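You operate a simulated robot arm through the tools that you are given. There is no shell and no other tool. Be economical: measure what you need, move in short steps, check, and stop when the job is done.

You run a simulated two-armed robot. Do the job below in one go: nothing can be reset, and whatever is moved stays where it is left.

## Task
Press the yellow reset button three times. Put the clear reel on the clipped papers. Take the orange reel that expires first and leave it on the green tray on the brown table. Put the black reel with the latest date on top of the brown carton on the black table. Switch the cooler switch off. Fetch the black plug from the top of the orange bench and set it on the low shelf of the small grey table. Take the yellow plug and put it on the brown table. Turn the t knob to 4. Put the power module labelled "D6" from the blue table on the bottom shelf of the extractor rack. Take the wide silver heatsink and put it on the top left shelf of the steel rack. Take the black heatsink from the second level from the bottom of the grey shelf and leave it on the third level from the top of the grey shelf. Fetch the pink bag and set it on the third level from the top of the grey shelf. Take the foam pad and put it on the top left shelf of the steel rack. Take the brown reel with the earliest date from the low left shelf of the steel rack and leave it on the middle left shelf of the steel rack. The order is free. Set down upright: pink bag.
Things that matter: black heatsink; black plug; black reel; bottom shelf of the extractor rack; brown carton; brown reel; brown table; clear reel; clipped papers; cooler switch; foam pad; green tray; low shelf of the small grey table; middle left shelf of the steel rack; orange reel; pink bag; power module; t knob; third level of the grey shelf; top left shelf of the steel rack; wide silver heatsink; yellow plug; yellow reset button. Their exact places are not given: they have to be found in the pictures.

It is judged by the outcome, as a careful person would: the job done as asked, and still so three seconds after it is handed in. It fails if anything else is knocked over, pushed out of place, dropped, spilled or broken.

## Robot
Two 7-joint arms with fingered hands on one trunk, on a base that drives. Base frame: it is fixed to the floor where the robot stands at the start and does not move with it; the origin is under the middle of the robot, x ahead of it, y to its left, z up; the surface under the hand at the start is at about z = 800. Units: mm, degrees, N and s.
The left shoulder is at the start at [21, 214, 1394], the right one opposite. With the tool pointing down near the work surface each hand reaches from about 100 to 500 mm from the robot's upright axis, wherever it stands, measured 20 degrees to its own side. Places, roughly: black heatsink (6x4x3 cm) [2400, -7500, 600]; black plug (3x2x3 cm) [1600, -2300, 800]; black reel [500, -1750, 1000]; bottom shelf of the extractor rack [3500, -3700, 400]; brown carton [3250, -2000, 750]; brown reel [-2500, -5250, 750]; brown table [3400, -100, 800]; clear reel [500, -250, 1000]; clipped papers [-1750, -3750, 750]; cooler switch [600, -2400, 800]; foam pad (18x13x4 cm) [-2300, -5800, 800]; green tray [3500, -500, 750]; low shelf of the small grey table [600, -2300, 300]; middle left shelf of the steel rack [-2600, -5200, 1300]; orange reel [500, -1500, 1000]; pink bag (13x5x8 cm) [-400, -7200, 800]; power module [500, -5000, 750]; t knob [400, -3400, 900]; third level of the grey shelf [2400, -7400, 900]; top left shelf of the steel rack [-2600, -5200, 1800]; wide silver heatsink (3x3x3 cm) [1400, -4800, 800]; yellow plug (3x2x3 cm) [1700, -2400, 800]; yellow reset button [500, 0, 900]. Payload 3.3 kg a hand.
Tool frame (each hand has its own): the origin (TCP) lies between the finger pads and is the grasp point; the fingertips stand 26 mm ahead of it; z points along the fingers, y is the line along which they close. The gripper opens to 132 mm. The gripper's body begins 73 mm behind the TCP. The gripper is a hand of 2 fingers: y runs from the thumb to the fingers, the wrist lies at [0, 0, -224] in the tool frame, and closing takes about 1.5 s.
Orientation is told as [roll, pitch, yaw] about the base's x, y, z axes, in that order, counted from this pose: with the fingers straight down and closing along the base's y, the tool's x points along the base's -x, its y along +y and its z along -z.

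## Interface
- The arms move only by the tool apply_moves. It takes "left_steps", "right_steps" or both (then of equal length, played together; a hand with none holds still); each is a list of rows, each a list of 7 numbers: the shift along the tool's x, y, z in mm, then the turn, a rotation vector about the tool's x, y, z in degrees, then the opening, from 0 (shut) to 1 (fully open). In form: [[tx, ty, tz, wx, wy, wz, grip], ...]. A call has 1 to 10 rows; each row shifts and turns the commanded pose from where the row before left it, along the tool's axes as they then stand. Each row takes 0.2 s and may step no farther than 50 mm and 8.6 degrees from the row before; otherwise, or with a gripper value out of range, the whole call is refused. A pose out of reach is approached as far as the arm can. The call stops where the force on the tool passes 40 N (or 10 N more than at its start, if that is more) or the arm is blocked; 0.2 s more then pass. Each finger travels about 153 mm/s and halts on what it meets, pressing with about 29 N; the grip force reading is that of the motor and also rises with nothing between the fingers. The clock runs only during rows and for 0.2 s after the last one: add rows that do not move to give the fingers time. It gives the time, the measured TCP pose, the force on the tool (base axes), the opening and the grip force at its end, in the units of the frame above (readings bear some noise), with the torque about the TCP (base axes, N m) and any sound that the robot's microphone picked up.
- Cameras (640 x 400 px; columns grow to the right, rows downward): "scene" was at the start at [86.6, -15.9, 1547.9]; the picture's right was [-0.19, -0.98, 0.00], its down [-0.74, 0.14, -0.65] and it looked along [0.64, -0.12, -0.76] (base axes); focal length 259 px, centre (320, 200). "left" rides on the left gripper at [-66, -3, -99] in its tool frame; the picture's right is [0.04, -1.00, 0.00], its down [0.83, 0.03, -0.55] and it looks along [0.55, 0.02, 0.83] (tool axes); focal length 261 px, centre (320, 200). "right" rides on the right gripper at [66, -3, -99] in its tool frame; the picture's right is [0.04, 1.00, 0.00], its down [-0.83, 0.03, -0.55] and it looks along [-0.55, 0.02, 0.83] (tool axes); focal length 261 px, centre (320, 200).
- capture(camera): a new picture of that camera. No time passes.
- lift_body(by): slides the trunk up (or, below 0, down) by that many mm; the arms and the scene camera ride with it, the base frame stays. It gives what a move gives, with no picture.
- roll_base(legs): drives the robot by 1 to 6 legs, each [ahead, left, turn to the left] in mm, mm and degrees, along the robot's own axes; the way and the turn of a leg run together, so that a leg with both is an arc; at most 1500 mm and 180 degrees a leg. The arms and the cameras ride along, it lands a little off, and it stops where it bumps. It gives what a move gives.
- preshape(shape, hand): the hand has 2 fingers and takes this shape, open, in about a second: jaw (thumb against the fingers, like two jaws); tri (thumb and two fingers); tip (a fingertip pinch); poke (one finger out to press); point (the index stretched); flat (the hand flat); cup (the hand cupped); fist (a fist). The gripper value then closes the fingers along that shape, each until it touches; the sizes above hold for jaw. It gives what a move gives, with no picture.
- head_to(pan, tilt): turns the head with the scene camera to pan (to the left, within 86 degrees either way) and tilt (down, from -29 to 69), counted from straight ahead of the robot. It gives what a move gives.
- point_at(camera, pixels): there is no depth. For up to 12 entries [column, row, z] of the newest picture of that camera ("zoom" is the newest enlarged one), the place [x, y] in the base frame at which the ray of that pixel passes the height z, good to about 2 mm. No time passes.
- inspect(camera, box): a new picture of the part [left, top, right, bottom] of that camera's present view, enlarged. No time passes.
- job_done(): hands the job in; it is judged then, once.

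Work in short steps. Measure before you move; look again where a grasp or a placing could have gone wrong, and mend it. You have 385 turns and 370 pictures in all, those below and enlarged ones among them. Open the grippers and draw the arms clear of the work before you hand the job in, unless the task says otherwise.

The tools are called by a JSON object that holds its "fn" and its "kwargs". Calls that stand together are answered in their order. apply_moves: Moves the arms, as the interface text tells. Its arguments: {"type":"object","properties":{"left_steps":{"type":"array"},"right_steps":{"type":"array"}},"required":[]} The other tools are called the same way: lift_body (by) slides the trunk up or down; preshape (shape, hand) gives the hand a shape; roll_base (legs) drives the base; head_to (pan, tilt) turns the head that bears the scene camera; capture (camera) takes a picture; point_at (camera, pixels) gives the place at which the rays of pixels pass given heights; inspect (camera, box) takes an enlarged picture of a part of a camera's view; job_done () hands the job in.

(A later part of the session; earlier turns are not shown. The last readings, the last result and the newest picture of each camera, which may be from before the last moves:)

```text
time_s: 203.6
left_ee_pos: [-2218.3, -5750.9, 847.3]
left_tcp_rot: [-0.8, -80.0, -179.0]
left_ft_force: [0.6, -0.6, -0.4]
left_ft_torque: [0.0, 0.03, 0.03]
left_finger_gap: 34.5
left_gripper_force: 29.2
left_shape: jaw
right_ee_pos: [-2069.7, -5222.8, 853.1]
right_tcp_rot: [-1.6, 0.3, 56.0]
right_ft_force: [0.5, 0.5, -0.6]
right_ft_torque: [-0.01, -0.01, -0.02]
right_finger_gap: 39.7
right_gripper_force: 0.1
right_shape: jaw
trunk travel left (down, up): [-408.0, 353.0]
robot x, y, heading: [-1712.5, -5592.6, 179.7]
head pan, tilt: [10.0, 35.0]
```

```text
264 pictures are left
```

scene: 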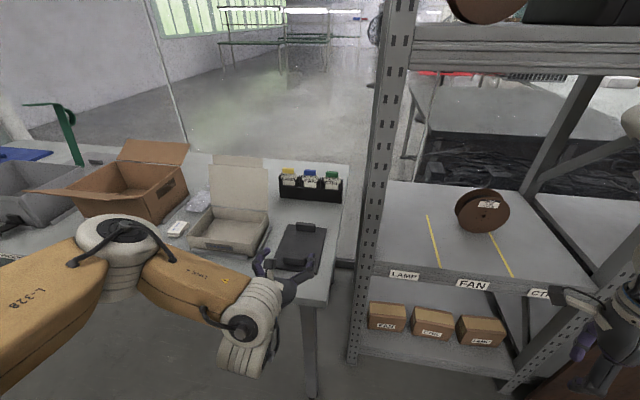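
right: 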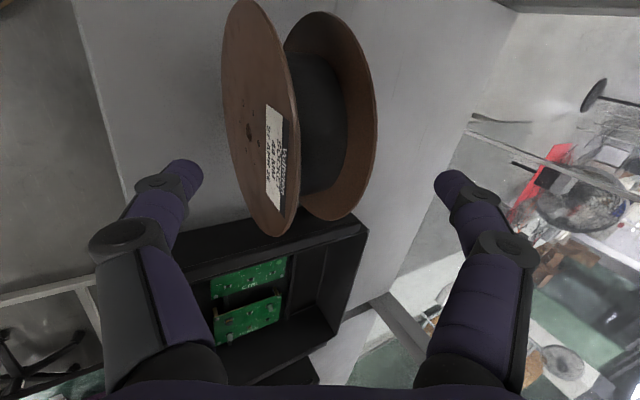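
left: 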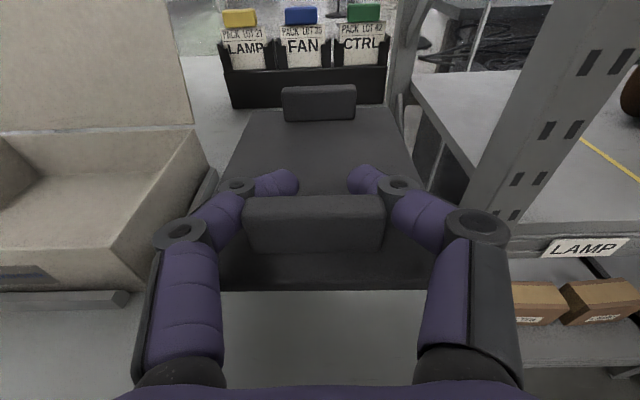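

The pad is gripped level. I back off, raise the trunk fully and lift the arm.

{"fn": "roll_base", "kwargs": {"legs": [[-350, 0, 0]]}}

{"fn": "lift_body", "kwargs": {"by": 352}}

{"fn": "apply_moves", "kwargs": {"left_steps": [[-47, 0, -8, 0, 0, 0, 0], [-47, 0, -8, 0, 0, 0, 0], [-47, 0, -8, 0, 0, 0, 0], [-47, 0, -8, 0, 0, 0, 0], [-47, 0, -8, 0, 0, 0, 0], [-47, 0, -8, 0, 0, 0, 0], [-47, 0, -8, 0, 0, 0, 0], [-47, 0, -8, 0, 0, 0, 0], [-47, 0, -8, 0, 0, 0, 0], [-47, 0, -8, 0, 0, 0, 0]]}}

{"fn": "head_to", "kwargs": {"pan": 0, "tilt": 0}}

{"fn": "capture", "kwargs": {"camera": "scene"}}

```text
time_s: 205.8
left_ee_pos: [-1869.0, -5751.3, 848.0]
left_tcp_rot: [-0.9, -80.1, -179.2]
left_ft_force: [1.4, -0.4, -0.2]
left_ft_torque: [0.01, 0.01, 0.01]
left_finger_gap: 34.8
left_gripper_force: 28.9
left_shape: jaw
right_ee_pos: [-1720.5, -5225.1, 852.5]
right_tcp_rot: [-1.7, 0.1, 56.1]
right_ft_force: [-0.5, 0.0, 0.0]
right_ft_torque: [0.0, 0.01, 0.05]
right_finger_gap: 39.9
right_gripper_force: 0.0
right_shape: jaw
trunk travel left (down, up): [-408.0, 353.0]
robot x, y, heading: [-1363.7, -5590.2, 179.7]
head pan, tilt: [10.0, 35.0]
```

```text
time_s: 209.3
left_ee_pos: [-1870.4, -5752.1, 1198.8]
left_tcp_rot: [-0.9, -79.9, -179.3]
left_ft_force: [0.7, 0.3, -0.5]
left_ft_torque: [-0.01, 0.01, -0.02]
left_finger_gap: 34.8
left_gripper_force: 28.9
left_shape: jaw
right_ee_pos: [-1717.6, -5220.6, 1203.5]
right_tcp_rot: [-1.9, 0.0, 55.3]
right_ft_force: [-0.5, -0.5, -0.4]
right_ft_torque: [0.02, 0.0, 0.01]
right_finger_gap: 40.0
right_gripper_force: 0.0
right_shape: jaw
trunk travel left (down, up): [-760.0, 1.0]
robot x, y, heading: [-1363.7, -5592.6, 179.6]
head pan, tilt: [10.0, 35.0]
```

```text
time_s: 211.5
left_ee_pos: [-1872.7, -5750.8, 1422.6]
left_tcp_rot: [-0.6, -80.3, -179.4]
left_ft_force: [0.3, -0.8, 0.3]
left_ft_torque: [0.01, -0.02, 0.04]
left_finger_gap: 34.3
left_gripper_force: 29.0
left_shape: jaw
left hand out of reach, approached as far as the arm can: row 5, 6, 7, 8, 9, 10
right_ee_pos: [-1719.1, -5219.3, 1203.6]
right_tcp_rot: [-1.9, 0.2, 55.2]
right_ft_force: [-0.1, -0.3, -1.4]
right_ft_torque: [0.01, 0.0, 0.01]
right_finger_gap: 39.6
right_gripper_force: 0.0
right_shape: jaw
trunk travel left (down, up): [-760.0, 1.0]
robot x, y, heading: [-1363.1, -5592.0, 179.7]
head pan, tilt: [10.0, 35.0]
```

```text
time_s: 212.5
left_ee_pos: [-1872.1, -5751.0, 1422.1]
left_tcp_rot: [-0.7, -80.3, -179.4]
left_ft_force: [0.9, -0.3, 0.2]
left_ft_torque: [0.02, 0.03, 0.01]
left_finger_gap: 34.3
left_gripper_force: 29.4
left_shape: jaw
right_ee_pos: [-1718.6, -5221.2, 1204.0]
right_tcp_rot: [-1.8, 0.2, 55.2]
right_ft_force: [-1.0, -1.4, 0.4]
right_ft_torque: [0.04, -0.01, 0.04]
right_finger_gap: 39.7
right_gripper_force: 0.0
right_shape: jaw
trunk travel left (down, up): [-760.0, 1.0]
robot x, y, heading: [-1368.5, -5594.1, 179.4]
head pan, tilt: [0.0, 0.0]
```

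```text
263 pictures are left
```

scene: 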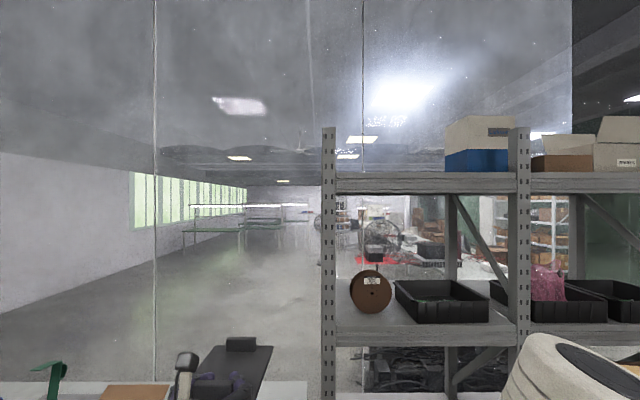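

The arm stalls when folded; I extend ahead first, then up. Meanwhile I measure the top shelf's height.

{"fn": "apply_moves", "kwargs": {"left_steps": [[-8, 0, 45, 0, 0, 0, 0], [-8, 0, 45, 0, 0, 0, 0], [-25, 0, 35, 0, 0, 0, 0], [-47, 0, 0, 0, 0, 0, 0], [-47, 0, -8, 0, 0, 0, 0], [-47, 0, -8, 0, 0, 0, 0], [-47, 0, -8, 0, 0, 0, 0], [-47, 0, -8, 0, 0, 0, 0]]}}

{"fn": "inspect", "kwargs": {"camera": "scene", "box": [310, 110, 550, 260]}}

{"fn": "point_at", "kwargs": {"camera": "scene", "pixels": [[340, 174, 1700], [340, 174, 1720], [340, 174, 1740], [340, 192, 1650], [340, 192, 1660], [340, 325, 1250], [445, 170, 1720], [500, 178, 1720]]}}

```text
time_s: 214.3
left_ee_pos: [-2009.2, -5749.7, 1679.1]
left_tcp_rot: [-0.6, -80.0, -179.5]
left_ft_force: [-0.1, 1.1, -0.2]
left_ft_torque: [-0.01, 0.02, 0.04]
left_finger_gap: 19.3
left_gripper_force: 28.2
left_shape: jaw
right_ee_pos: [-1717.6, -5219.7, 1203.6]
right_tcp_rot: [-2.0, 0.2, 55.2]
right_ft_force: [0.0, 0.2, -0.1]
right_ft_torque: [-0.04, 0.01, 0.01]
right_finger_gap: 39.4
right_gripper_force: 0.1
right_shape: jaw
trunk travel left (down, up): [-760.0, 1.0]
robot x, y, heading: [-1364.3, -5591.3, 179.6]
head pan, tilt: [0.0, 0.0]
```

```text
2.67 times, centred on (430, 185) of scene
```

zoom: 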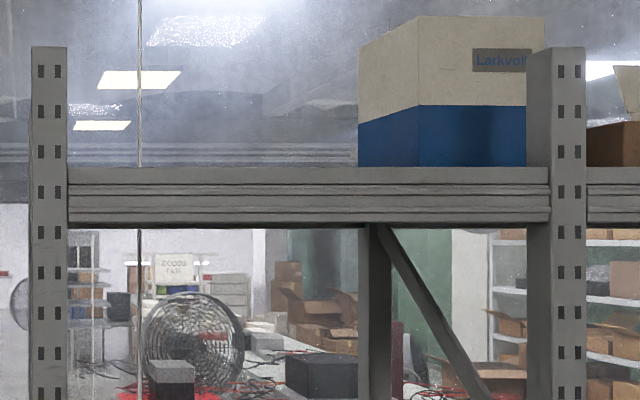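

```text
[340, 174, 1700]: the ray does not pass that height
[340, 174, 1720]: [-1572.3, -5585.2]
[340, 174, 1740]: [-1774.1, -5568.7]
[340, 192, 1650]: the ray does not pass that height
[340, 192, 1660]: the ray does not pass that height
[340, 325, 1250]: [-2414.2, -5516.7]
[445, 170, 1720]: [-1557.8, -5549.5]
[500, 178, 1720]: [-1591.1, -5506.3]
```

The finger gap dropped to 19 mm: the pad may have slipped. I look.

{"fn": "capture", "kwargs": {"camera": "left"}}

{"fn": "head_to", "kwargs": {"pan": 12, "tilt": 0}}

{"fn": "capture", "kwargs": {"camera": "scene"}}

```text
261 pictures are left
```

left: 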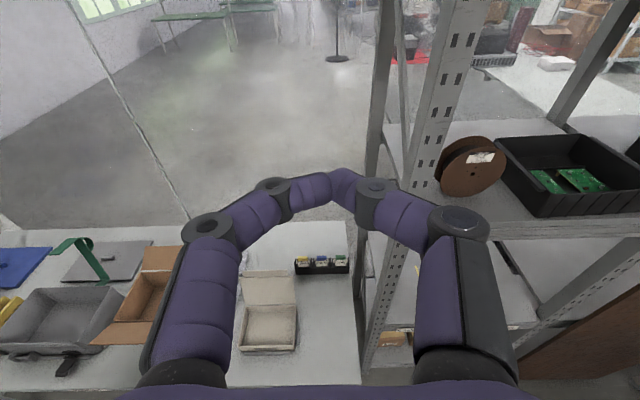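

```text
time_s: 215.0
left_ee_pos: [-2011.5, -5751.3, 1677.4]
left_tcp_rot: [-1.0, -80.0, -179.1]
left_ft_force: [-0.6, -0.1, -0.6]
left_ft_torque: [0.0, -0.03, -0.01]
left_finger_gap: 19.7
left_gripper_force: 28.2
left_shape: jaw
right_ee_pos: [-1718.7, -5221.6, 1202.6]
right_tcp_rot: [-1.9, 0.1, 55.2]
right_ft_force: [0.0, 1.3, 0.8]
right_ft_torque: [0.0, 0.02, -0.01]
right_finger_gap: 39.7
right_gripper_force: 0.0
right_shape: jaw
trunk travel left (down, up): [-760.0, 1.0]
robot x, y, heading: [-1363.4, -5593.1, 179.7]
head pan, tilt: [12.0, 0.0]
```

```text
260 pictures are left
```

scene: 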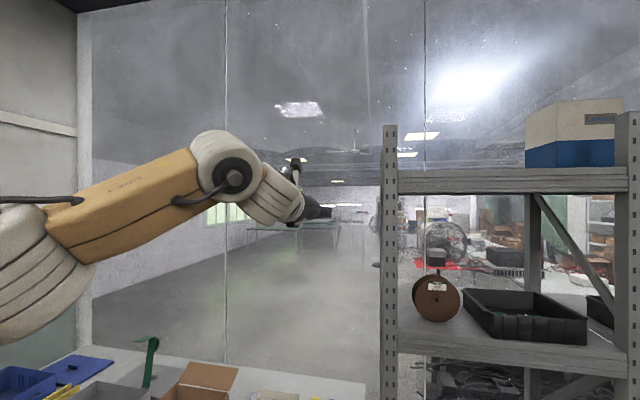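

The pad isn't in view; I look down to find it.

{"fn": "inspect", "kwargs": {"camera": "left", "box": [240, 120, 440, 260]}}

{"fn": "head_to", "kwargs": {"pan": 15, "tilt": 50}}

{"fn": "capture", "kwargs": {"camera": "scene"}}

```text
2.86 times, centred on (340, 190) of left
```

zoom: 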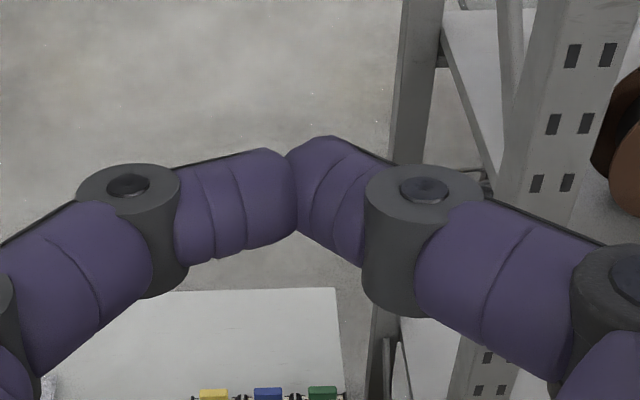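

```text
time_s: 216.2
left_ee_pos: [-2011.4, -5750.5, 1678.0]
left_tcp_rot: [-0.9, -80.0, -179.1]
left_ft_force: [0.2, 0.4, -0.3]
left_ft_torque: [0.01, -0.01, 0.0]
left_finger_gap: 19.5
left_gripper_force: 29.0
left_shape: jaw
right_ee_pos: [-1718.0, -5220.1, 1203.2]
right_tcp_rot: [-1.8, 0.3, 55.2]
right_ft_force: [1.6, 0.0, -0.3]
right_ft_torque: [0.03, 0.0, -0.01]
right_finger_gap: 39.6
right_gripper_force: 0.0
right_shape: jaw
trunk travel left (down, up): [-760.0, 1.0]
robot x, y, heading: [-1360.4, -5594.0, 179.7]
head pan, tilt: [15.0, 50.0]
```

```text
258 pictures are left
```

scene: 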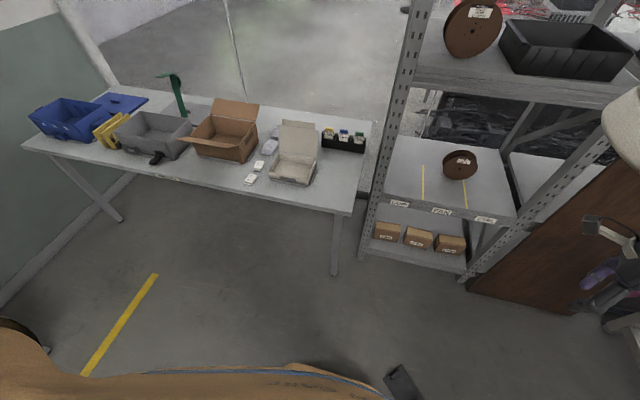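

The pad slipped out and lies on the floor near (400,383). It is soft and recoverable; I look closely.

{"fn": "head_to", "kwargs": {"pan": -15, "tilt": 62}}

{"fn": "capture", "kwargs": {"camera": "scene"}}

{"fn": "capture", "kwargs": {"camera": "right"}}

```text
time_s: 217.2
left_ee_pos: [-2011.3, -5750.7, 1676.9]
left_tcp_rot: [-0.9, -80.0, -179.1]
left_ft_force: [0.4, 0.1, 0.7]
left_ft_torque: [-0.02, 0.0, 0.0]
left_finger_gap: 19.4
left_gripper_force: 29.7
left_shape: jaw
right_ee_pos: [-1717.2, -5220.2, 1203.5]
right_tcp_rot: [-1.9, 0.2, 55.1]
right_ft_force: [-1.0, 0.0, 0.0]
right_ft_torque: [-0.02, 0.03, -0.01]
right_finger_gap: 39.6
right_gripper_force: 0.0
right_shape: jaw
trunk travel left (down, up): [-760.0, 1.0]
robot x, y, heading: [-1361.6, -5596.4, 179.5]
head pan, tilt: [-15.0, 62.0]
```

```text
257 pictures are left
```

scene: 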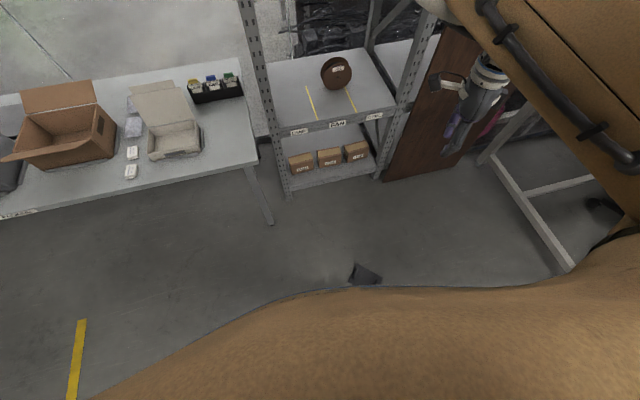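

```text
256 pictures are left
```

right: 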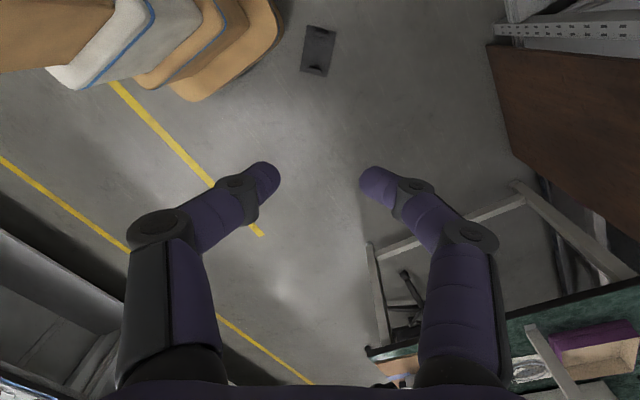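

The hand camera shows the pad flat on the floor, lugs up, at (317,50). I measure it and the base edge.

{"fn": "point_at", "kwargs": {"camera": "right", "pixels": [[306, 28, 15], [336, 32, 15], [329, 75, 15], [301, 68, 15], [317, 36, 40], [314, 66, 40], [282, 30, 300], [230, 90, 300]]}}

{"fn": "inspect", "kwargs": {"camera": "right", "box": [280, 10, 360, 90]}}

```text
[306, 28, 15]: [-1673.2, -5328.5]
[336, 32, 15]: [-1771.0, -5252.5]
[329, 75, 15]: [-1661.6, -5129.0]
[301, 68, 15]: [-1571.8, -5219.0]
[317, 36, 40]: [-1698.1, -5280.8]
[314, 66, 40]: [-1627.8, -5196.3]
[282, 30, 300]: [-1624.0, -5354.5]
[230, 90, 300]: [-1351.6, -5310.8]
```

```text
5.00 times, centred on (320, 50) of right
```

zoom: 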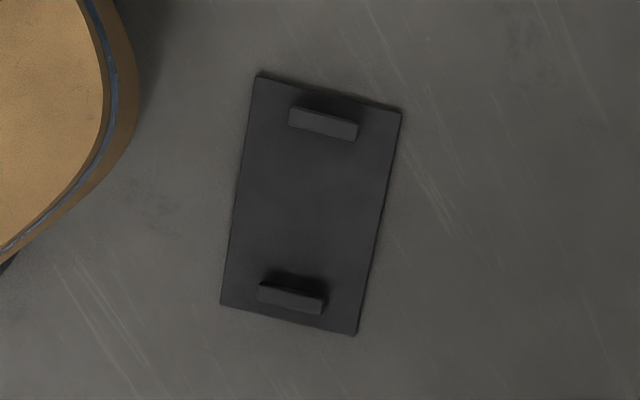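

The pad lies around (-1669,-5232), long axis along (0.64,0.77). I can reach the floor beside the robot with the arm hanging. I retract the left hand, turn the right hand's yaw to 140°, and shift the base.

{"fn": "apply_moves", "kwargs": {"left_steps": [[10, 0, -45, 0, 0, 0, 0.3], [20, 0, -42, 0, 8.5, 0, 0.3], [25, 0, -40, 0, 8.5, 0, 0.3], [30, 0, -35, 0, 8.5, 0, 0.3], [35, 0, -25, 0, 8.5, 0, 0.3], [40, 0, -15, 0, 8.5, 0, 0.3], [40, 0, 0, 0, 8.5, 0, 0.3], [40, 0, 10, 0, 8.5, 0, 0.3], [30, 0, 20, 0, 8.5, 0, 0.3], [20, 0, 30, 0, 8.5, 0, 0.3]], "right_steps": [[0, 0, 0, 0, 0, -8.5, 0.4], [0, 0, 0, 0, 0, -8.5, 0.4], [0, 0, 0, 0, 0, -8.5, 0.4], [0, 0, 0, 0, 0, -8.5, 0.4], [0, 0, 0, 0, 0, -8.5, 0.4], [0, 0, 0, 0, 0, -8.5, 0.4], [0, 0, 0, 0, 0, -8.5, 0.4], [0, 0, 0, 0, 0, -8.5, 0.4], [0, 0, 0, 0, 0, -8.5, 0.4], [0, 0, 0, 0, 0, -8.5, 0.4]]}}

{"fn": "roll_base", "kwargs": {"legs": [[206, 40, 0]]}}

{"fn": "lift_body", "kwargs": {"by": -400}}

{"fn": "capture", "kwargs": {"camera": "right"}}

```text
time_s: 219.4
left_ee_pos: [-1656.2, -5751.7, 1490.5]
left_tcp_rot: [-0.1, -3.2, -180.1]
left_ft_force: [0.3, 1.1, -0.2]
left_ft_torque: [0.0, -0.03, 0.02]
left_finger_gap: 39.5
left_gripper_force: 0.1
left_shape: jaw
right_ee_pos: [-1864.6, -5260.0, 1175.9]
right_tcp_rot: [-0.3, 2.0, 141.0]
right_ft_force: [0.1, 0.5, -0.3]
right_ft_torque: [-0.01, 0.01, 0.01]
right_finger_gap: 52.6
right_gripper_force: 0.1
right_shape: jaw
right hand out of reach, approached as far as the arm can: row 5, 6, 7, 8, 9, 10
trunk travel left (down, up): [-760.0, 1.0]
robot x, y, heading: [-1367.7, -5592.7, 179.5]
head pan, tilt: [-15.0, 62.0]
```

```text
time_s: 221.0
left_ee_pos: [-1862.8, -5791.3, 1492.5]
left_tcp_rot: [-0.1, -3.6, 180.1]
left_ft_force: [-0.6, -0.2, 0.2]
left_ft_torque: [0.03, 0.02, -0.01]
left_finger_gap: 39.1
left_gripper_force: 0.0
left_shape: jaw
right_ee_pos: [-2069.6, -5299.9, 1177.6]
right_tcp_rot: [-0.4, 1.9, 140.8]
right_ft_force: [0.1, 0.6, 0.7]
right_ft_torque: [0.03, -0.02, -0.02]
right_finger_gap: 52.7
right_gripper_force: 0.0
right_shape: jaw
trunk travel left (down, up): [-760.0, 1.0]
robot x, y, heading: [-1569.2, -5631.9, 179.8]
head pan, tilt: [-15.0, 62.0]
```

```text
time_s: 224.8
left_ee_pos: [-1860.5, -5790.8, 1092.9]
left_tcp_rot: [-0.2, -3.6, 180.0]
left_ft_force: [-0.1, -0.7, -0.7]
left_ft_torque: [0.0, 0.01, -0.03]
left_finger_gap: 39.3
left_gripper_force: 0.1
left_shape: jaw
right_ee_pos: [-2063.4, -5299.0, 745.8]
right_tcp_rot: [-2.6, 4.7, 140.6]
right_ft_force: [0.1, 0.9, 0.5]
right_ft_torque: [0.03, 0.01, 0.03]
right_finger_gap: 52.5
right_gripper_force: 0.1
right_shape: jaw
trunk travel left (down, up): [-360.0, 401.0]
robot x, y, heading: [-1570.9, -5634.5, 179.9]
head pan, tilt: [-15.0, 62.0]
```

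```text
254 pictures are left
```

right: 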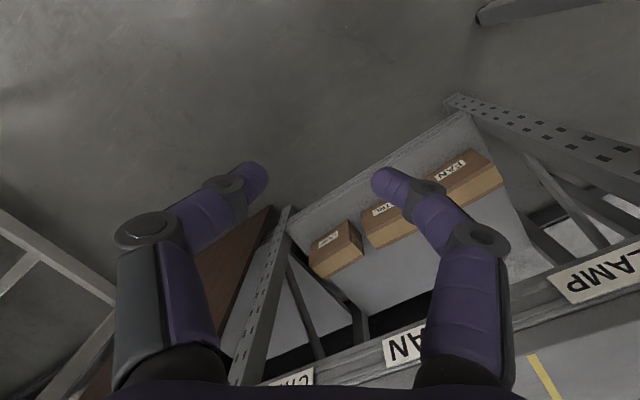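

The hand was pushed forward by reach limits. I lower the trunk further and bring the hand beside the robot while lowering it.

{"fn": "lift_body", "kwargs": {"by": -290}}

{"fn": "apply_moves", "kwargs": {"right_steps": [[27, -35.5, 20, 0, 0, 0, 0.4], [27, -35.5, 20, 0, 0, 0, 0.4], [27, -35.5, 20, 0, 0, 0, 0.4], [27, -35.5, 20, 0, 0, 0, 0.4], [27, -35.5, 20, 0, 0, 0, 0.4], [27, -35.5, 20, 0, 0, 0, 0.4], [27, -35.5, 20, 0, 0, 0, 0.4], [27, -35.5, 20, 0, 0, 0, 0.4], [27, -35.5, 20, 0, 0, 0, 0.4]]}}

{"fn": "capture", "kwargs": {"camera": "right"}}

```text
time_s: 227.8
left_ee_pos: [-1884.7, -5790.2, 774.2]
left_tcp_rot: [-0.2, 3.5, 180.0]
left_ft_force: [-0.1, 0.8, -0.7]
left_ft_torque: [0.0, -0.04, 0.03]
left_finger_gap: 39.3
left_gripper_force: 0.1
left_shape: jaw
right_ee_pos: [-2017.3, -5300.7, 344.6]
right_tcp_rot: [-12.4, 16.3, 138.8]
right_ft_force: [0.2, -0.4, 0.4]
right_ft_torque: [-0.01, 0.01, 0.02]
right_finger_gap: 52.2
right_gripper_force: 0.0
right_shape: jaw
trunk travel left (down, up): [-70.0, 691.0]
robot x, y, heading: [-1569.3, -5630.6, 179.8]
head pan, tilt: [-15.0, 62.0]
```

```text
time_s: 229.8
left_ee_pos: [-1885.1, -5791.7, 772.8]
left_tcp_rot: [-0.1, 3.5, 179.9]
left_ft_force: [0.7, -0.4, -0.4]
left_ft_torque: [0.0, -0.02, 0.0]
left_finger_gap: 39.0
left_gripper_force: 0.1
left_shape: jaw
right_ee_pos: [-1705.1, -5215.9, 176.4]
right_tcp_rot: [-12.5, 16.5, 138.8]
right_ft_force: [1.1, 0.3, -0.1]
right_ft_torque: [-0.01, 0.01, -0.02]
right_finger_gap: 52.4
right_gripper_force: 0.0
right_shape: jaw
right hand out of reach, approached as far as the arm can: row 1, 2, 3, 4, 5, 6, 7
trunk travel left (down, up): [-70.0, 691.0]
robot x, y, heading: [-1571.0, -5632.1, 179.5]
head pan, tilt: [-15.0, 62.0]
```

```text
253 pictures are left
```

right: 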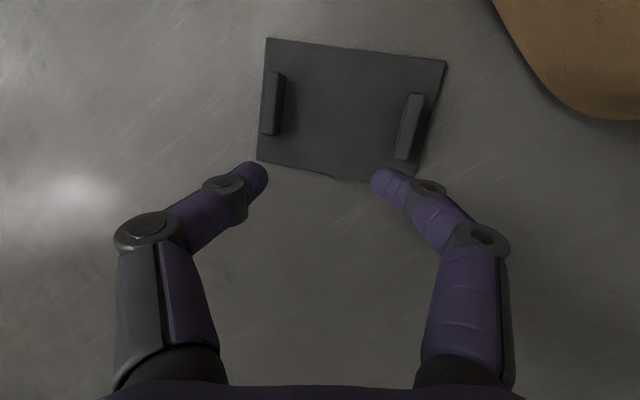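

Both lugs are visible: (272,102) and (408,125). I straighten the hand and measure.

{"fn": "point_at", "kwargs": {"camera": "right", "pixels": [[272, 74, 40], [270, 135, 40], [413, 95, 40], [402, 158, 40], [268, 38, 12], [446, 62, 12], [257, 160, 12], [415, 180, 12], [545, 90, 100]]}}

{"fn": "apply_moves", "kwargs": {"right_steps": [[0, 0, 0, -6.2, 0, 0, 0.3], [0, 0, 0, -6.2, 0, 0, 0.3], [0, 0, 0, 0, -8.2, 0, 0.3], [0, 0, 0, 0, -8.2, 0, 0.3], [0, 0, 0, 0, 0, 0, 0.3]]}}

```text
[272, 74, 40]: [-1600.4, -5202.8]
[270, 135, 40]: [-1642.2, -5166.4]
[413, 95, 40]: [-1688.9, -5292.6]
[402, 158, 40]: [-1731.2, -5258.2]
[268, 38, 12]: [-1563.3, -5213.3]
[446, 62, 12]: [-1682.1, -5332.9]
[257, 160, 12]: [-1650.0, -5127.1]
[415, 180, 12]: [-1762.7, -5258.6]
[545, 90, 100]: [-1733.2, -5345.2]
```

```text
time_s: 230.8
left_ee_pos: [-1875.1, -5793.6, 789.1]
left_tcp_rot: [-0.3, 2.1, 180.0]
left_ft_force: [0.8, 0.1, 0.1]
left_ft_torque: [-0.03, 0.09, 0.01]
left_finger_gap: 39.3
left_gripper_force: 0.1
left_shape: jaw
right_ee_pos: [-1632.2, -5111.0, 216.9]
right_tcp_rot: [-12.1, 0.0, 138.7]
right_ft_force: [-0.2, 0.0, 0.1]
right_ft_torque: [-0.01, -0.03, 0.01]
right_finger_gap: 39.6
right_gripper_force: 0.1
right_shape: jaw
right hand out of reach, approached as far as the arm can: row 4
trunk travel left (down, up): [-70.0, 691.0]
robot x, y, heading: [-1573.4, -5634.4, 179.3]
head pan, tilt: [-15.0, 62.0]
stopped in row 5 (right hand): the arm was blocked; the commanded pose is now the measured one
```

I move above lug 2 at (-1621,-5185) while descending.

{"fn": "apply_moves", "kwargs": {"right_steps": [[19, 16, 20, 0, 0, 0, 0.3], [19, 16, 20, 0, 0, 0, 0.3], [19, 17, 20, 0, 0, 0, 0.3], [0, 0, 30, -4, 0, 0, 0.3], [0, 0, 30, -4, 0, 0, 0.3], [0, 0, 0, -4, 0, 0, 0.3]]}}

{"fn": "capture", "kwargs": {"camera": "right"}}

{"fn": "capture", "kwargs": {"camera": "scene"}}

```text
time_s: 231.7
left_ee_pos: [-1885.5, -5791.1, 780.2]
left_tcp_rot: [-0.1, 3.2, 180.0]
left_ft_force: [-0.7, 0.2, 0.7]
left_ft_torque: [-0.05, 0.0, 0.04]
left_finger_gap: 39.6
left_gripper_force: 0.0
left_shape: jaw
right_ee_pos: [-1742.5, -5115.3, 162.0]
right_tcp_rot: [-8.7, -11.2, 139.4]
right_ft_force: [0.1, 0.2, 0.9]
right_ft_torque: [0.0, -0.02, 0.0]
right_finger_gap: 39.3
right_gripper_force: 0.2
right_shape: jaw
trunk travel left (down, up): [-70.0, 691.0]
robot x, y, heading: [-1573.5, -5634.7, 179.7]
head pan, tilt: [-15.0, 62.0]
stopped in row 4 (right hand): the arm was blocked; the commanded pose is now the measured one
```

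```text
252 pictures are left
```

right: 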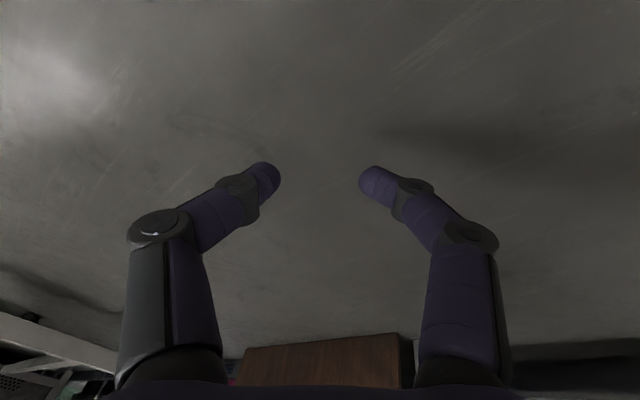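

```text
251 pictures are left
```

scene: 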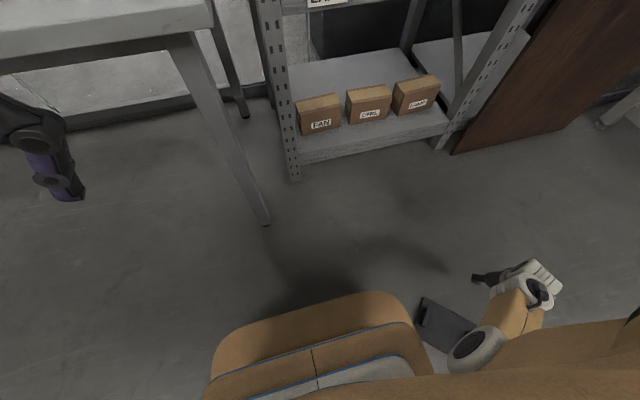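

The arm is fully stretched there; lug 1 at (-1710,-5275) suits better with the robot nearer. I raise the trunk 100 mm, shift the base and bring the hand in.

{"fn": "lift_body", "kwargs": {"by": 120}}

{"fn": "roll_base", "kwargs": {"legs": [[37, -29, 0]]}}

{"fn": "apply_moves", "kwargs": {"right_steps": [[35, 20, 0, -1.7, 2.2, 0, 0.3], [35, 20, 0, -1.7, 2.2, 0, 0.3], [35, 20, 0, -1.7, 2.2, 0, 0.3], [35, 20, 0, -1.7, 2.2, 0, 0.3], [35, 20, 0, -1.7, 2.2, 0, 0.3], [0, 0, 0, 0, 0, 0, 0.3]]}}

{"fn": "capture", "kwargs": {"camera": "right"}}

```text
time_s: 233.2
left_ee_pos: [-1885.5, -5790.7, 893.2]
left_tcp_rot: [-0.1, 3.4, 180.0]
left_ft_force: [0.3, 0.0, -0.5]
left_ft_torque: [0.02, 0.03, 0.0]
left_finger_gap: 39.4
left_gripper_force: 0.0
left_shape: jaw
right_ee_pos: [-1735.0, -5119.1, 275.7]
right_tcp_rot: [-9.0, -10.6, 139.4]
right_ft_force: [0.2, 0.3, -0.4]
right_ft_torque: [0.02, 0.01, 0.0]
right_finger_gap: 39.3
right_gripper_force: 0.0
right_shape: jaw
trunk travel left (down, up): [-190.0, 571.0]
robot x, y, heading: [-1573.1, -5629.4, 179.4]
head pan, tilt: [-15.0, 62.0]
```

```text
time_s: 234.1
left_ee_pos: [-1923.4, -5760.8, 893.6]
left_tcp_rot: [-0.1, 3.5, 180.0]
left_ft_force: [0.3, 0.4, 0.3]
left_ft_torque: [-0.01, 0.0, -0.02]
left_finger_gap: 39.5
left_gripper_force: 0.0
left_shape: jaw
right_ee_pos: [-1771.2, -5090.0, 276.7]
right_tcp_rot: [-9.0, -10.7, 139.4]
right_ft_force: [0.7, -0.5, 0.0]
right_ft_torque: [-0.05, 0.01, -0.01]
right_finger_gap: 39.4
right_gripper_force: 0.1
right_shape: jaw
trunk travel left (down, up): [-190.0, 571.0]
robot x, y, heading: [-1608.3, -5603.0, 179.5]
head pan, tilt: [-15.0, 62.0]
```

```text
time_s: 235.5
left_ee_pos: [-1921.0, -5761.1, 893.1]
left_tcp_rot: [-0.1, 3.4, 180.0]
left_ft_force: [0.5, 0.2, -0.4]
left_ft_torque: [-0.01, 0.01, 0.01]
left_finger_gap: 39.0
left_gripper_force: 0.0
left_shape: jaw
right_ee_pos: [-1707.8, -5277.5, 247.5]
right_tcp_rot: [-0.4, 0.3, 138.5]
right_ft_force: [-0.2, -0.1, 0.5]
right_ft_torque: [0.01, 0.02, 0.03]
right_finger_gap: 39.5
right_gripper_force: 0.1
right_shape: jaw
trunk travel left (down, up): [-190.0, 571.0]
robot x, y, heading: [-1607.8, -5604.5, 179.5]
head pan, tilt: [-15.0, 62.0]
```

```text
250 pictures are left
```

right: 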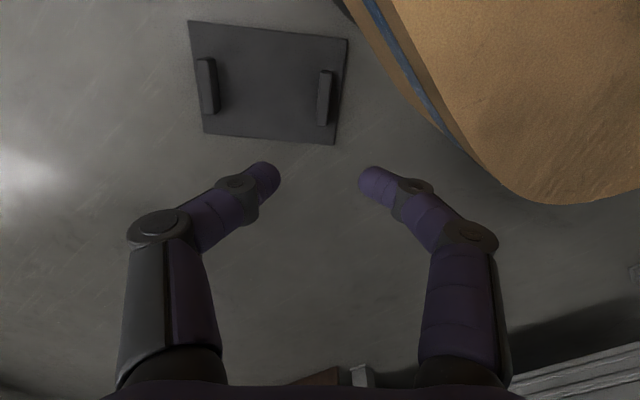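

Now vertical above it. I measure lug 1 (right one) again.

{"fn": "point_at", "kwargs": {"camera": "right", "pixels": [[326, 70, 42], [323, 125, 42], [318, 70, 42], [332, 98, 42], [320, 98, 42], [326, 125, 15], [207, 60, 42], [209, 112, 42]]}}

```text
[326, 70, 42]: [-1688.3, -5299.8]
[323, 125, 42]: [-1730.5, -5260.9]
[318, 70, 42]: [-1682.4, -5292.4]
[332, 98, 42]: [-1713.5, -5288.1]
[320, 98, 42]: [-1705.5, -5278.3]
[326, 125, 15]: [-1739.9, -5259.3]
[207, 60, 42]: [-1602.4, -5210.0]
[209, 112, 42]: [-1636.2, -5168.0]
```

Centre (-1709,-5281). I lower the trunk 150 mm and check.

{"fn": "apply_moves", "kwargs": {"right_steps": [[0, 3, 0, 0, 0, 0, 0.4], [0, 0, 0, 0, 0, 0, 0.4]]}}

{"fn": "lift_body", "kwargs": {"by": -150}}

{"fn": "capture", "kwargs": {"camera": "right"}}

```text
time_s: 236.1
left_ee_pos: [-1922.9, -5761.3, 893.6]
left_tcp_rot: [-0.1, 3.4, 179.9]
left_ft_force: [0.2, -0.3, 0.7]
left_ft_torque: [-0.01, 0.0, -0.02]
left_finger_gap: 38.9
left_gripper_force: 0.1
left_shape: jaw
right_ee_pos: [-1709.0, -5280.7, 247.5]
right_tcp_rot: [-0.4, 0.3, 138.6]
right_ft_force: [0.3, 0.5, -0.6]
right_ft_torque: [-0.02, 0.01, -0.01]
right_finger_gap: 52.2
right_gripper_force: 0.1
right_shape: jaw
trunk travel left (down, up): [-190.0, 571.0]
robot x, y, heading: [-1606.4, -5602.6, 179.8]
head pan, tilt: [-15.0, 62.0]
```

```text
time_s: 237.7
left_ee_pos: [-1924.4, -5761.9, 739.9]
left_tcp_rot: [-0.2, 4.4, 180.0]
left_ft_force: [0.2, -0.7, 0.7]
left_ft_torque: [-0.01, -0.01, 0.0]
left_finger_gap: 39.3
left_gripper_force: 0.1
left_shape: jaw
right_ee_pos: [-1705.3, -5279.9, 101.9]
right_tcp_rot: [-0.6, 0.6, 139.0]
right_ft_force: [-0.1, 1.4, 21.7]
right_ft_torque: [-1.05, -1.12, 0.05]
right_finger_gap: 52.1
right_gripper_force: 0.0
right_shape: jaw
trunk travel left (down, up): [-42.0, 719.0]
robot x, y, heading: [-1606.5, -5603.9, 179.4]
head pan, tilt: [-15.0, 62.0]
stopped: the force on the tool passed its limit at 71 N (the readings are from after the stop); the commanded pose is now the measured one
```

```text
249 pictures are left
```

right: 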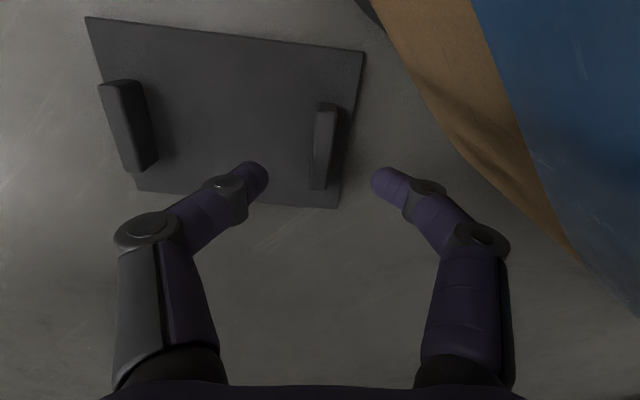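

The hand presses on something (likely the robot's own base). I raise a bit and move the base 50 mm left, keeping the hand in place by moving it outward.

{"fn": "lift_body", "kwargs": {"by": 40}}

{"fn": "roll_base", "kwargs": {"legs": [[0, 60, 0]]}}

{"fn": "apply_moves", "kwargs": {"right_steps": [[-20, -23, 0, 0, 0, 0, 0.4], [-20, -23, 0, 0, 0, 0, 0.4], [0, 0, 0, 0, 0, 0, 0.4]]}}

{"fn": "capture", "kwargs": {"camera": "scene"}}

```text
time_s: 238.5
left_ee_pos: [-1925.2, -5760.2, 779.8]
left_tcp_rot: [-0.2, 4.5, 180.0]
left_ft_force: [0.5, -0.3, -0.2]
left_ft_torque: [-0.01, 0.02, -0.03]
left_finger_gap: 39.5
left_gripper_force: 0.1
left_shape: jaw
right_ee_pos: [-1705.3, -5280.8, 140.5]
right_tcp_rot: [-0.7, 0.7, 138.9]
right_ft_force: [-1.0, 1.4, 0.3]
right_ft_torque: [0.0, 0.01, -0.04]
right_finger_gap: 52.6
right_gripper_force: 0.1
right_shape: jaw
trunk travel left (down, up): [-82.0, 679.0]
robot x, y, heading: [-1607.1, -5600.6, 179.5]
head pan, tilt: [-15.0, 62.0]
```

```text
time_s: 239.5
left_ee_pos: [-1925.3, -5822.5, 779.5]
left_tcp_rot: [-0.1, 4.4, 180.0]
left_ft_force: [-0.1, -0.4, 1.8]
left_ft_torque: [-0.01, 0.0, 0.01]
left_finger_gap: 39.2
left_gripper_force: 0.1
left_shape: jaw
right_ee_pos: [-1707.1, -5342.5, 139.5]
right_tcp_rot: [-0.6, 0.6, 138.8]
right_ft_force: [0.4, 0.2, -0.4]
right_ft_torque: [0.0, 0.01, 0.0]
right_finger_gap: 52.2
right_gripper_force: 0.0
right_shape: jaw
trunk travel left (down, up): [-82.0, 679.0]
robot x, y, heading: [-1608.7, -5660.9, 179.6]
head pan, tilt: [-15.0, 62.0]
```

```text
time_s: 240.3
left_ee_pos: [-1924.7, -5822.0, 779.6]
left_tcp_rot: [-0.2, 4.4, 180.0]
left_ft_force: [1.3, 0.1, -0.8]
left_ft_torque: [-0.02, -0.01, 0.01]
left_finger_gap: 39.3
left_gripper_force: 0.1
left_shape: jaw
right_ee_pos: [-1706.6, -5279.8, 140.3]
right_tcp_rot: [-0.6, 0.7, 138.9]
right_ft_force: [0.3, 0.3, 0.2]
right_ft_torque: [0.03, -0.01, -0.01]
right_finger_gap: 52.4
right_gripper_force: 0.1
right_shape: jaw
trunk travel left (down, up): [-82.0, 679.0]
robot x, y, heading: [-1609.3, -5663.2, 179.5]
head pan, tilt: [-15.0, 62.0]
```

```text
248 pictures are left
```

scene: 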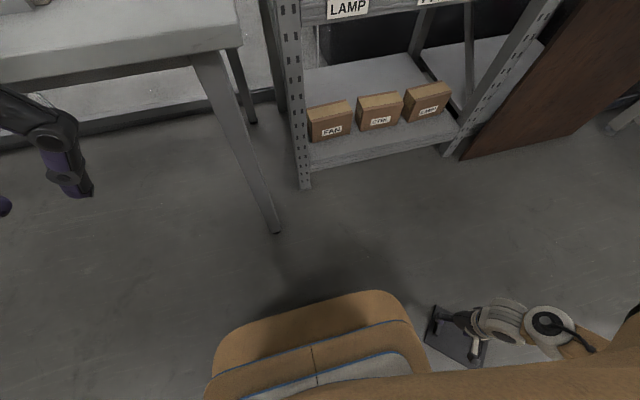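

Clear of the base now. I lower the trunk 78 mm and check contact.

{"fn": "lift_body", "kwargs": {"by": -78}}

{"fn": "capture", "kwargs": {"camera": "right"}}

```text
time_s: 241.4
left_ee_pos: [-1933.8, -5820.1, 689.2]
left_tcp_rot: [-0.5, 7.2, 180.0]
left_ft_force: [0.9, 0.8, -0.2]
left_ft_torque: [0.0, 0.02, -0.05]
left_finger_gap: 39.5
left_gripper_force: 0.0
left_shape: jaw
right_ee_pos: [-1706.7, -5281.4, 63.1]
right_tcp_rot: [-0.6, 0.6, 138.9]
right_ft_force: [-0.5, -1.0, 0.4]
right_ft_torque: [-0.02, 0.02, -0.03]
right_finger_gap: 52.3
right_gripper_force: 0.1
right_shape: jaw
trunk travel left (down, up): [-4.0, 757.0]
robot x, y, heading: [-1608.0, -5661.4, 179.9]
head pan, tilt: [-15.0, 62.0]
```

```text
247 pictures are left
```

right: 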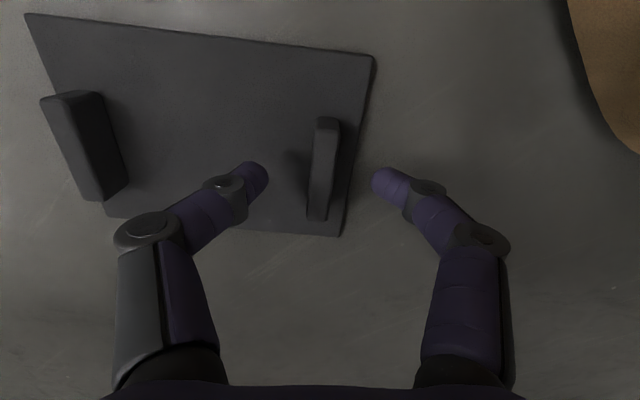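

Aligned. I lower 21 mm with the arm and close.

{"fn": "apply_moves", "kwargs": {"right_steps": [[0, 0, 11, 0, 0, 0, 0.4], [0, 0, 10, 0, 0, 0, 0.4], [0, 0, 0, 0, 0, 0, 0.2], [0, 0, 0, 0, 0, 0, 0], [0, 0, 0, 0, 0, 0, 0], [0, 0, 0, 0, 0, 0, 0]]}}

{"fn": "lift_body", "kwargs": {"by": 300}}

{"fn": "capture", "kwargs": {"camera": "right"}}

```text
time_s: 242.8
left_ee_pos: [-1933.2, -5820.2, 689.3]
left_tcp_rot: [-0.4, 7.1, 180.1]
left_ft_force: [-1.0, -0.9, 0.1]
left_ft_torque: [-0.04, -0.01, 0.02]
left_finger_gap: 39.4
left_gripper_force: 0.1
left_shape: jaw
right_ee_pos: [-1707.0, -5281.1, 42.0]
right_tcp_rot: [-0.5, 0.8, 138.9]
right_ft_force: [0.9, -0.1, -0.5]
right_ft_torque: [-0.02, 0.03, -0.02]
right_finger_gap: 8.2
right_gripper_force: 29.5
right_shape: jaw
trunk travel left (down, up): [-4.0, 757.0]
robot x, y, heading: [-1609.9, -5663.5, 179.7]
head pan, tilt: [-15.0, 62.0]
```

```text
time_s: 245.8
left_ee_pos: [-1933.8, -5821.9, 988.8]
left_tcp_rot: [-0.2, 7.2, 180.1]
left_ft_force: [0.7, 0.5, 0.3]
left_ft_torque: [-0.02, -0.04, 0.0]
left_finger_gap: 39.3
left_gripper_force: 0.0
left_shape: jaw
right_ee_pos: [-1706.8, -5280.0, 343.4]
right_tcp_rot: [-0.7, 0.8, 138.9]
right_ft_force: [0.9, -0.3, -0.2]
right_ft_torque: [0.03, 0.01, 0.01]
right_finger_gap: 8.4
right_gripper_force: 29.3
right_shape: jaw
trunk travel left (down, up): [-304.0, 457.0]
robot x, y, heading: [-1609.3, -5660.3, 179.9]
head pan, tilt: [-15.0, 62.0]
```

```text
246 pictures are left
```

right: 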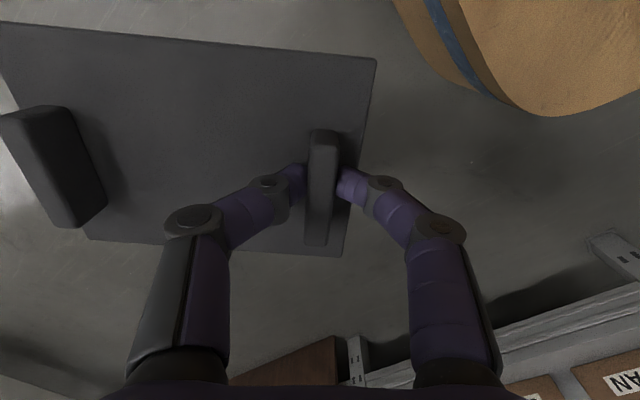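

Firmly held by the lug (8 mm). I'll set it on the front of the rack's low shelf for regripping level with the left hand. I raise the trunk, turn the pad's long axis along y and bring the hand forward.

{"fn": "lift_body", "kwargs": {"by": 350}}

{"fn": "apply_moves", "kwargs": {"right_steps": [[-20, 20, 0, 0, 0, -8, 0], [-25, 20, 0, 0, 0, -8, 0], [-30, 20, 0, 0, 0, -8, 0], [-30, 20, 0, 0, 0, -8, 0], [-40, 0, -20, 0, 0, -8, 0], [-40, 0, -20, 0, 0, -1, 0], [-40, 0, -20, 0, 0, 0, 0], [-40, 0, -20, 0, 0, 0, 0], [-40, 0, 0, 0, 0, 0, 0], [0, 0, 0, 0, 0, 0, 0]]}}

{"fn": "head_to", "kwargs": {"pan": -10, "tilt": 40}}

{"fn": "capture", "kwargs": {"camera": "scene"}}

```text
time_s: 249.3
left_ee_pos: [-1934.3, -5821.7, 1339.3]
left_tcp_rot: [-0.3, 7.2, 180.1]
left_ft_force: [-0.8, -0.4, 0.0]
left_ft_torque: [0.04, 0.01, -0.02]
left_finger_gap: 39.5
left_gripper_force: 0.1
left_shape: jaw
right_ee_pos: [-1705.7, -5280.2, 691.7]
right_tcp_rot: [-0.6, 0.7, 138.8]
right_ft_force: [0.1, -0.4, -0.4]
right_ft_torque: [-0.03, 0.01, 0.03]
right_finger_gap: 8.7
right_gripper_force: 28.9
right_shape: jaw
trunk travel left (down, up): [-654.0, 107.0]
robot x, y, heading: [-1607.6, -5661.3, 179.7]
head pan, tilt: [-15.0, 62.0]
```

```text
time_s: 251.5
left_ee_pos: [-1934.3, -5821.0, 1338.1]
left_tcp_rot: [-0.3, 7.2, 180.0]
left_ft_force: [-1.4, 0.6, 0.6]
left_ft_torque: [0.03, -0.03, -0.02]
left_finger_gap: 39.4
left_gripper_force: 0.0
left_shape: jaw
right_ee_pos: [-2030.7, -5295.1, 770.7]
right_tcp_rot: [-0.3, 0.2, -179.9]
right_ft_force: [0.3, -0.2, 0.1]
right_ft_torque: [-0.01, -0.05, -0.03]
right_finger_gap: 8.1
right_gripper_force: 29.4
right_shape: jaw
right hand out of reach, approached as far as the arm can: row 9
trunk travel left (down, up): [-654.0, 107.0]
robot x, y, heading: [-1610.5, -5667.1, 179.6]
head pan, tilt: [-15.0, 62.0]
```

```text
time_s: 252.3
left_ee_pos: [-1933.6, -5822.3, 1339.1]
left_tcp_rot: [-0.3, 7.2, 180.0]
left_ft_force: [0.1, -0.3, 1.1]
left_ft_torque: [-0.03, -0.01, 0.0]
left_finger_gap: 39.2
left_gripper_force: 0.1
left_shape: jaw
right_ee_pos: [-2031.0, -5295.6, 769.7]
right_tcp_rot: [-0.5, 0.1, -179.8]
right_ft_force: [0.3, -0.9, -0.3]
right_ft_torque: [-0.03, 0.02, 0.01]
right_finger_gap: 8.3
right_gripper_force: 29.0
right_shape: jaw
trunk travel left (down, up): [-654.0, 107.0]
robot x, y, heading: [-1609.0, -5665.3, 179.6]
head pan, tilt: [-10.0, 40.0]
```

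```text
245 pictures are left
```

scene: 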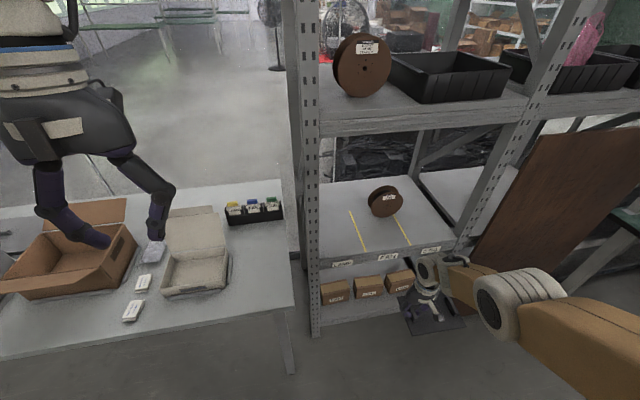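

I drive in so that the pad comes over the front of the low shelf, left part: TCP to about (-2385,-5400).

{"fn": "roll_base", "kwargs": {"legs": [[0, 105, 0], [250, 0, 0]]}}

{"fn": "capture", "kwargs": {"camera": "scene"}}

{"fn": "capture", "kwargs": {"camera": "right"}}

```text
time_s: 254.9
left_ee_pos: [-2183.1, -5926.6, 1338.5]
left_tcp_rot: [-0.3, 7.3, -179.9]
left_ft_force: [-0.8, 0.0, 0.5]
left_ft_torque: [0.02, -0.01, -0.03]
left_finger_gap: 39.8
left_gripper_force: 0.0
left_shape: jaw
right_ee_pos: [-2281.5, -5401.5, 769.2]
right_tcp_rot: [-0.5, 0.2, -179.6]
right_ft_force: [0.7, -0.6, -1.0]
right_ft_torque: [0.02, -0.04, 0.01]
right_finger_gap: 8.2
right_gripper_force: 28.8
right_shape: jaw
trunk travel left (down, up): [-654.0, 107.0]
robot x, y, heading: [-1859.8, -5768.6, 179.6]
head pan, tilt: [-10.0, 40.0]
```

```text
244 pictures are left
```

scene: 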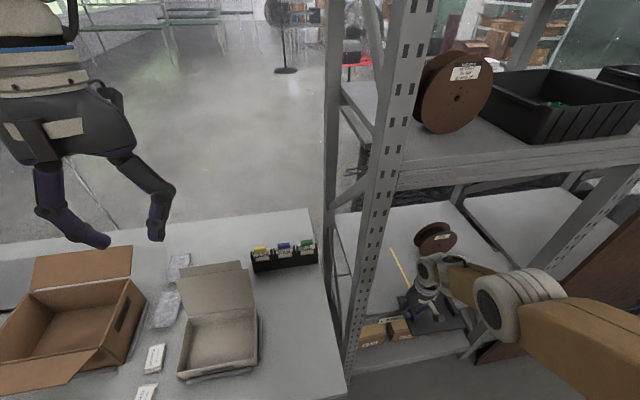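

```text
243 pictures are left
```

right: 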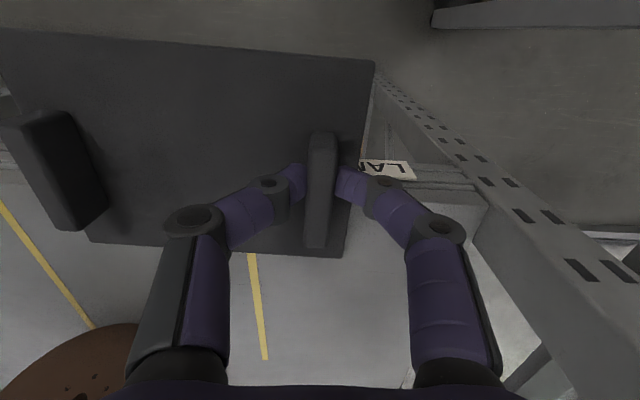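

Clear so far. I drive the last 105 mm, and then lower onto the shelf.

{"fn": "roll_base", "kwargs": {"legs": [[105, 0, 0]]}}

{"fn": "lift_body", "kwargs": {"by": -22}}

{"fn": "lift_body", "kwargs": {"by": -8}}

{"fn": "capture", "kwargs": {"camera": "right"}}

```text
time_s: 256.5
left_ee_pos: [-2300.6, -6102.7, 1382.8]
left_tcp_rot: [-6.5, -0.5, 165.7]
left_ft_force: [-1.2, 0.1, 0.9]
left_ft_torque: [0.09, -0.17, 0.0]
left_finger_gap: 39.7
left_gripper_force: 0.0
left_shape: jaw
right_ee_pos: [-2311.6, -5491.8, 774.0]
right_tcp_rot: [-2.4, -8.7, 161.3]
right_ft_force: [-1.6, 59.0, 3.6]
right_ft_torque: [-1.77, -0.63, -0.21]
right_finger_gap: 0.5
right_gripper_force: 28.6
right_shape: jaw
trunk travel left (down, up): [-654.0, 107.0]
robot x, y, heading: [-1957.9, -6028.7, 164.8]
head pan, tilt: [-10.0, 40.0]
stopped in leg 1: the force on the tool passed its limit at 149 N (the readings are from after the stop); the commanded pose is now the measured one
```

```text
time_s: 256.8
left_ee_pos: [-2245.7, -6099.7, 1366.9]
left_tcp_rot: [-2.1, 0.1, 165.5]
left_ft_force: [-2.7, 1.9, -0.2]
left_ft_torque: [-0.15, -0.18, -0.03]
left_finger_gap: 39.9
left_gripper_force: 0.1
left_shape: jaw
right_ee_pos: [-2282.3, -5501.8, 777.4]
right_tcp_rot: [-1.3, -8.6, 162.7]
right_ft_force: [1.4, 2.4, -1.3]
right_ft_torque: [-0.22, 0.19, 0.09]
right_finger_gap: 6.5
right_gripper_force: 28.8
right_shape: jaw
trunk travel left (down, up): [-650.0, 111.0]
robot x, y, heading: [-1946.6, -6019.4, 165.0]
head pan, tilt: [-10.0, 40.0]
stopped: the arm was blocked; the commanded pose is now the measured one
```

```text
time_s: 257.4
left_ee_pos: [-2261.3, -6111.5, 1360.2]
left_tcp_rot: [-2.5, 0.2, 166.5]
left_ft_force: [-0.1, 1.0, 0.1]
left_ft_torque: [-0.07, -0.04, 0.0]
left_finger_gap: 39.5
left_gripper_force: 0.0
left_shape: jaw
right_ee_pos: [-2305.2, -5518.4, 772.7]
right_tcp_rot: [-1.2, -8.2, 163.9]
right_ft_force: [16.8, -6.0, 3.7]
right_ft_torque: [-0.1, 0.21, 0.65]
right_finger_gap: 7.4
right_gripper_force: 29.4
right_shape: jaw
trunk travel left (down, up): [-642.0, 119.0]
robot x, y, heading: [-1955.7, -6021.4, 165.8]
head pan, tilt: [-10.0, 40.0]
```

```text
242 pictures are left
```

right: 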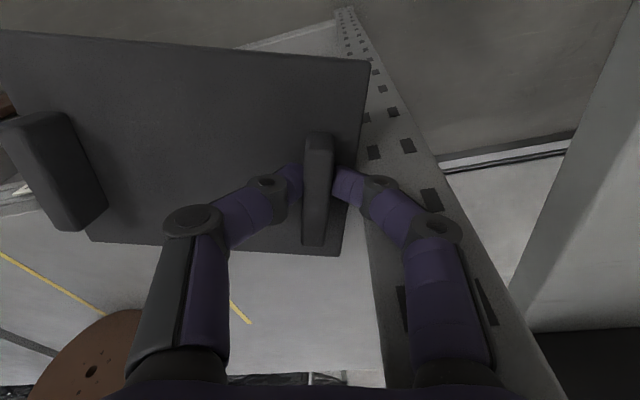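

The base bumped (I was in front of the bench) and the robot got twisted. I look at the scene before anything else.

{"fn": "capture", "kwargs": {"camera": "scene"}}

```text
241 pictures are left
```

scene: 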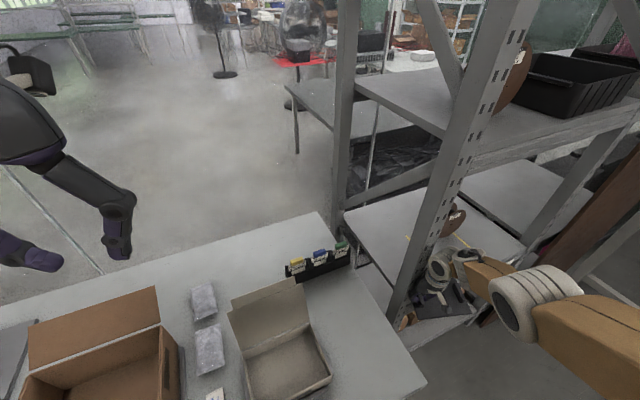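

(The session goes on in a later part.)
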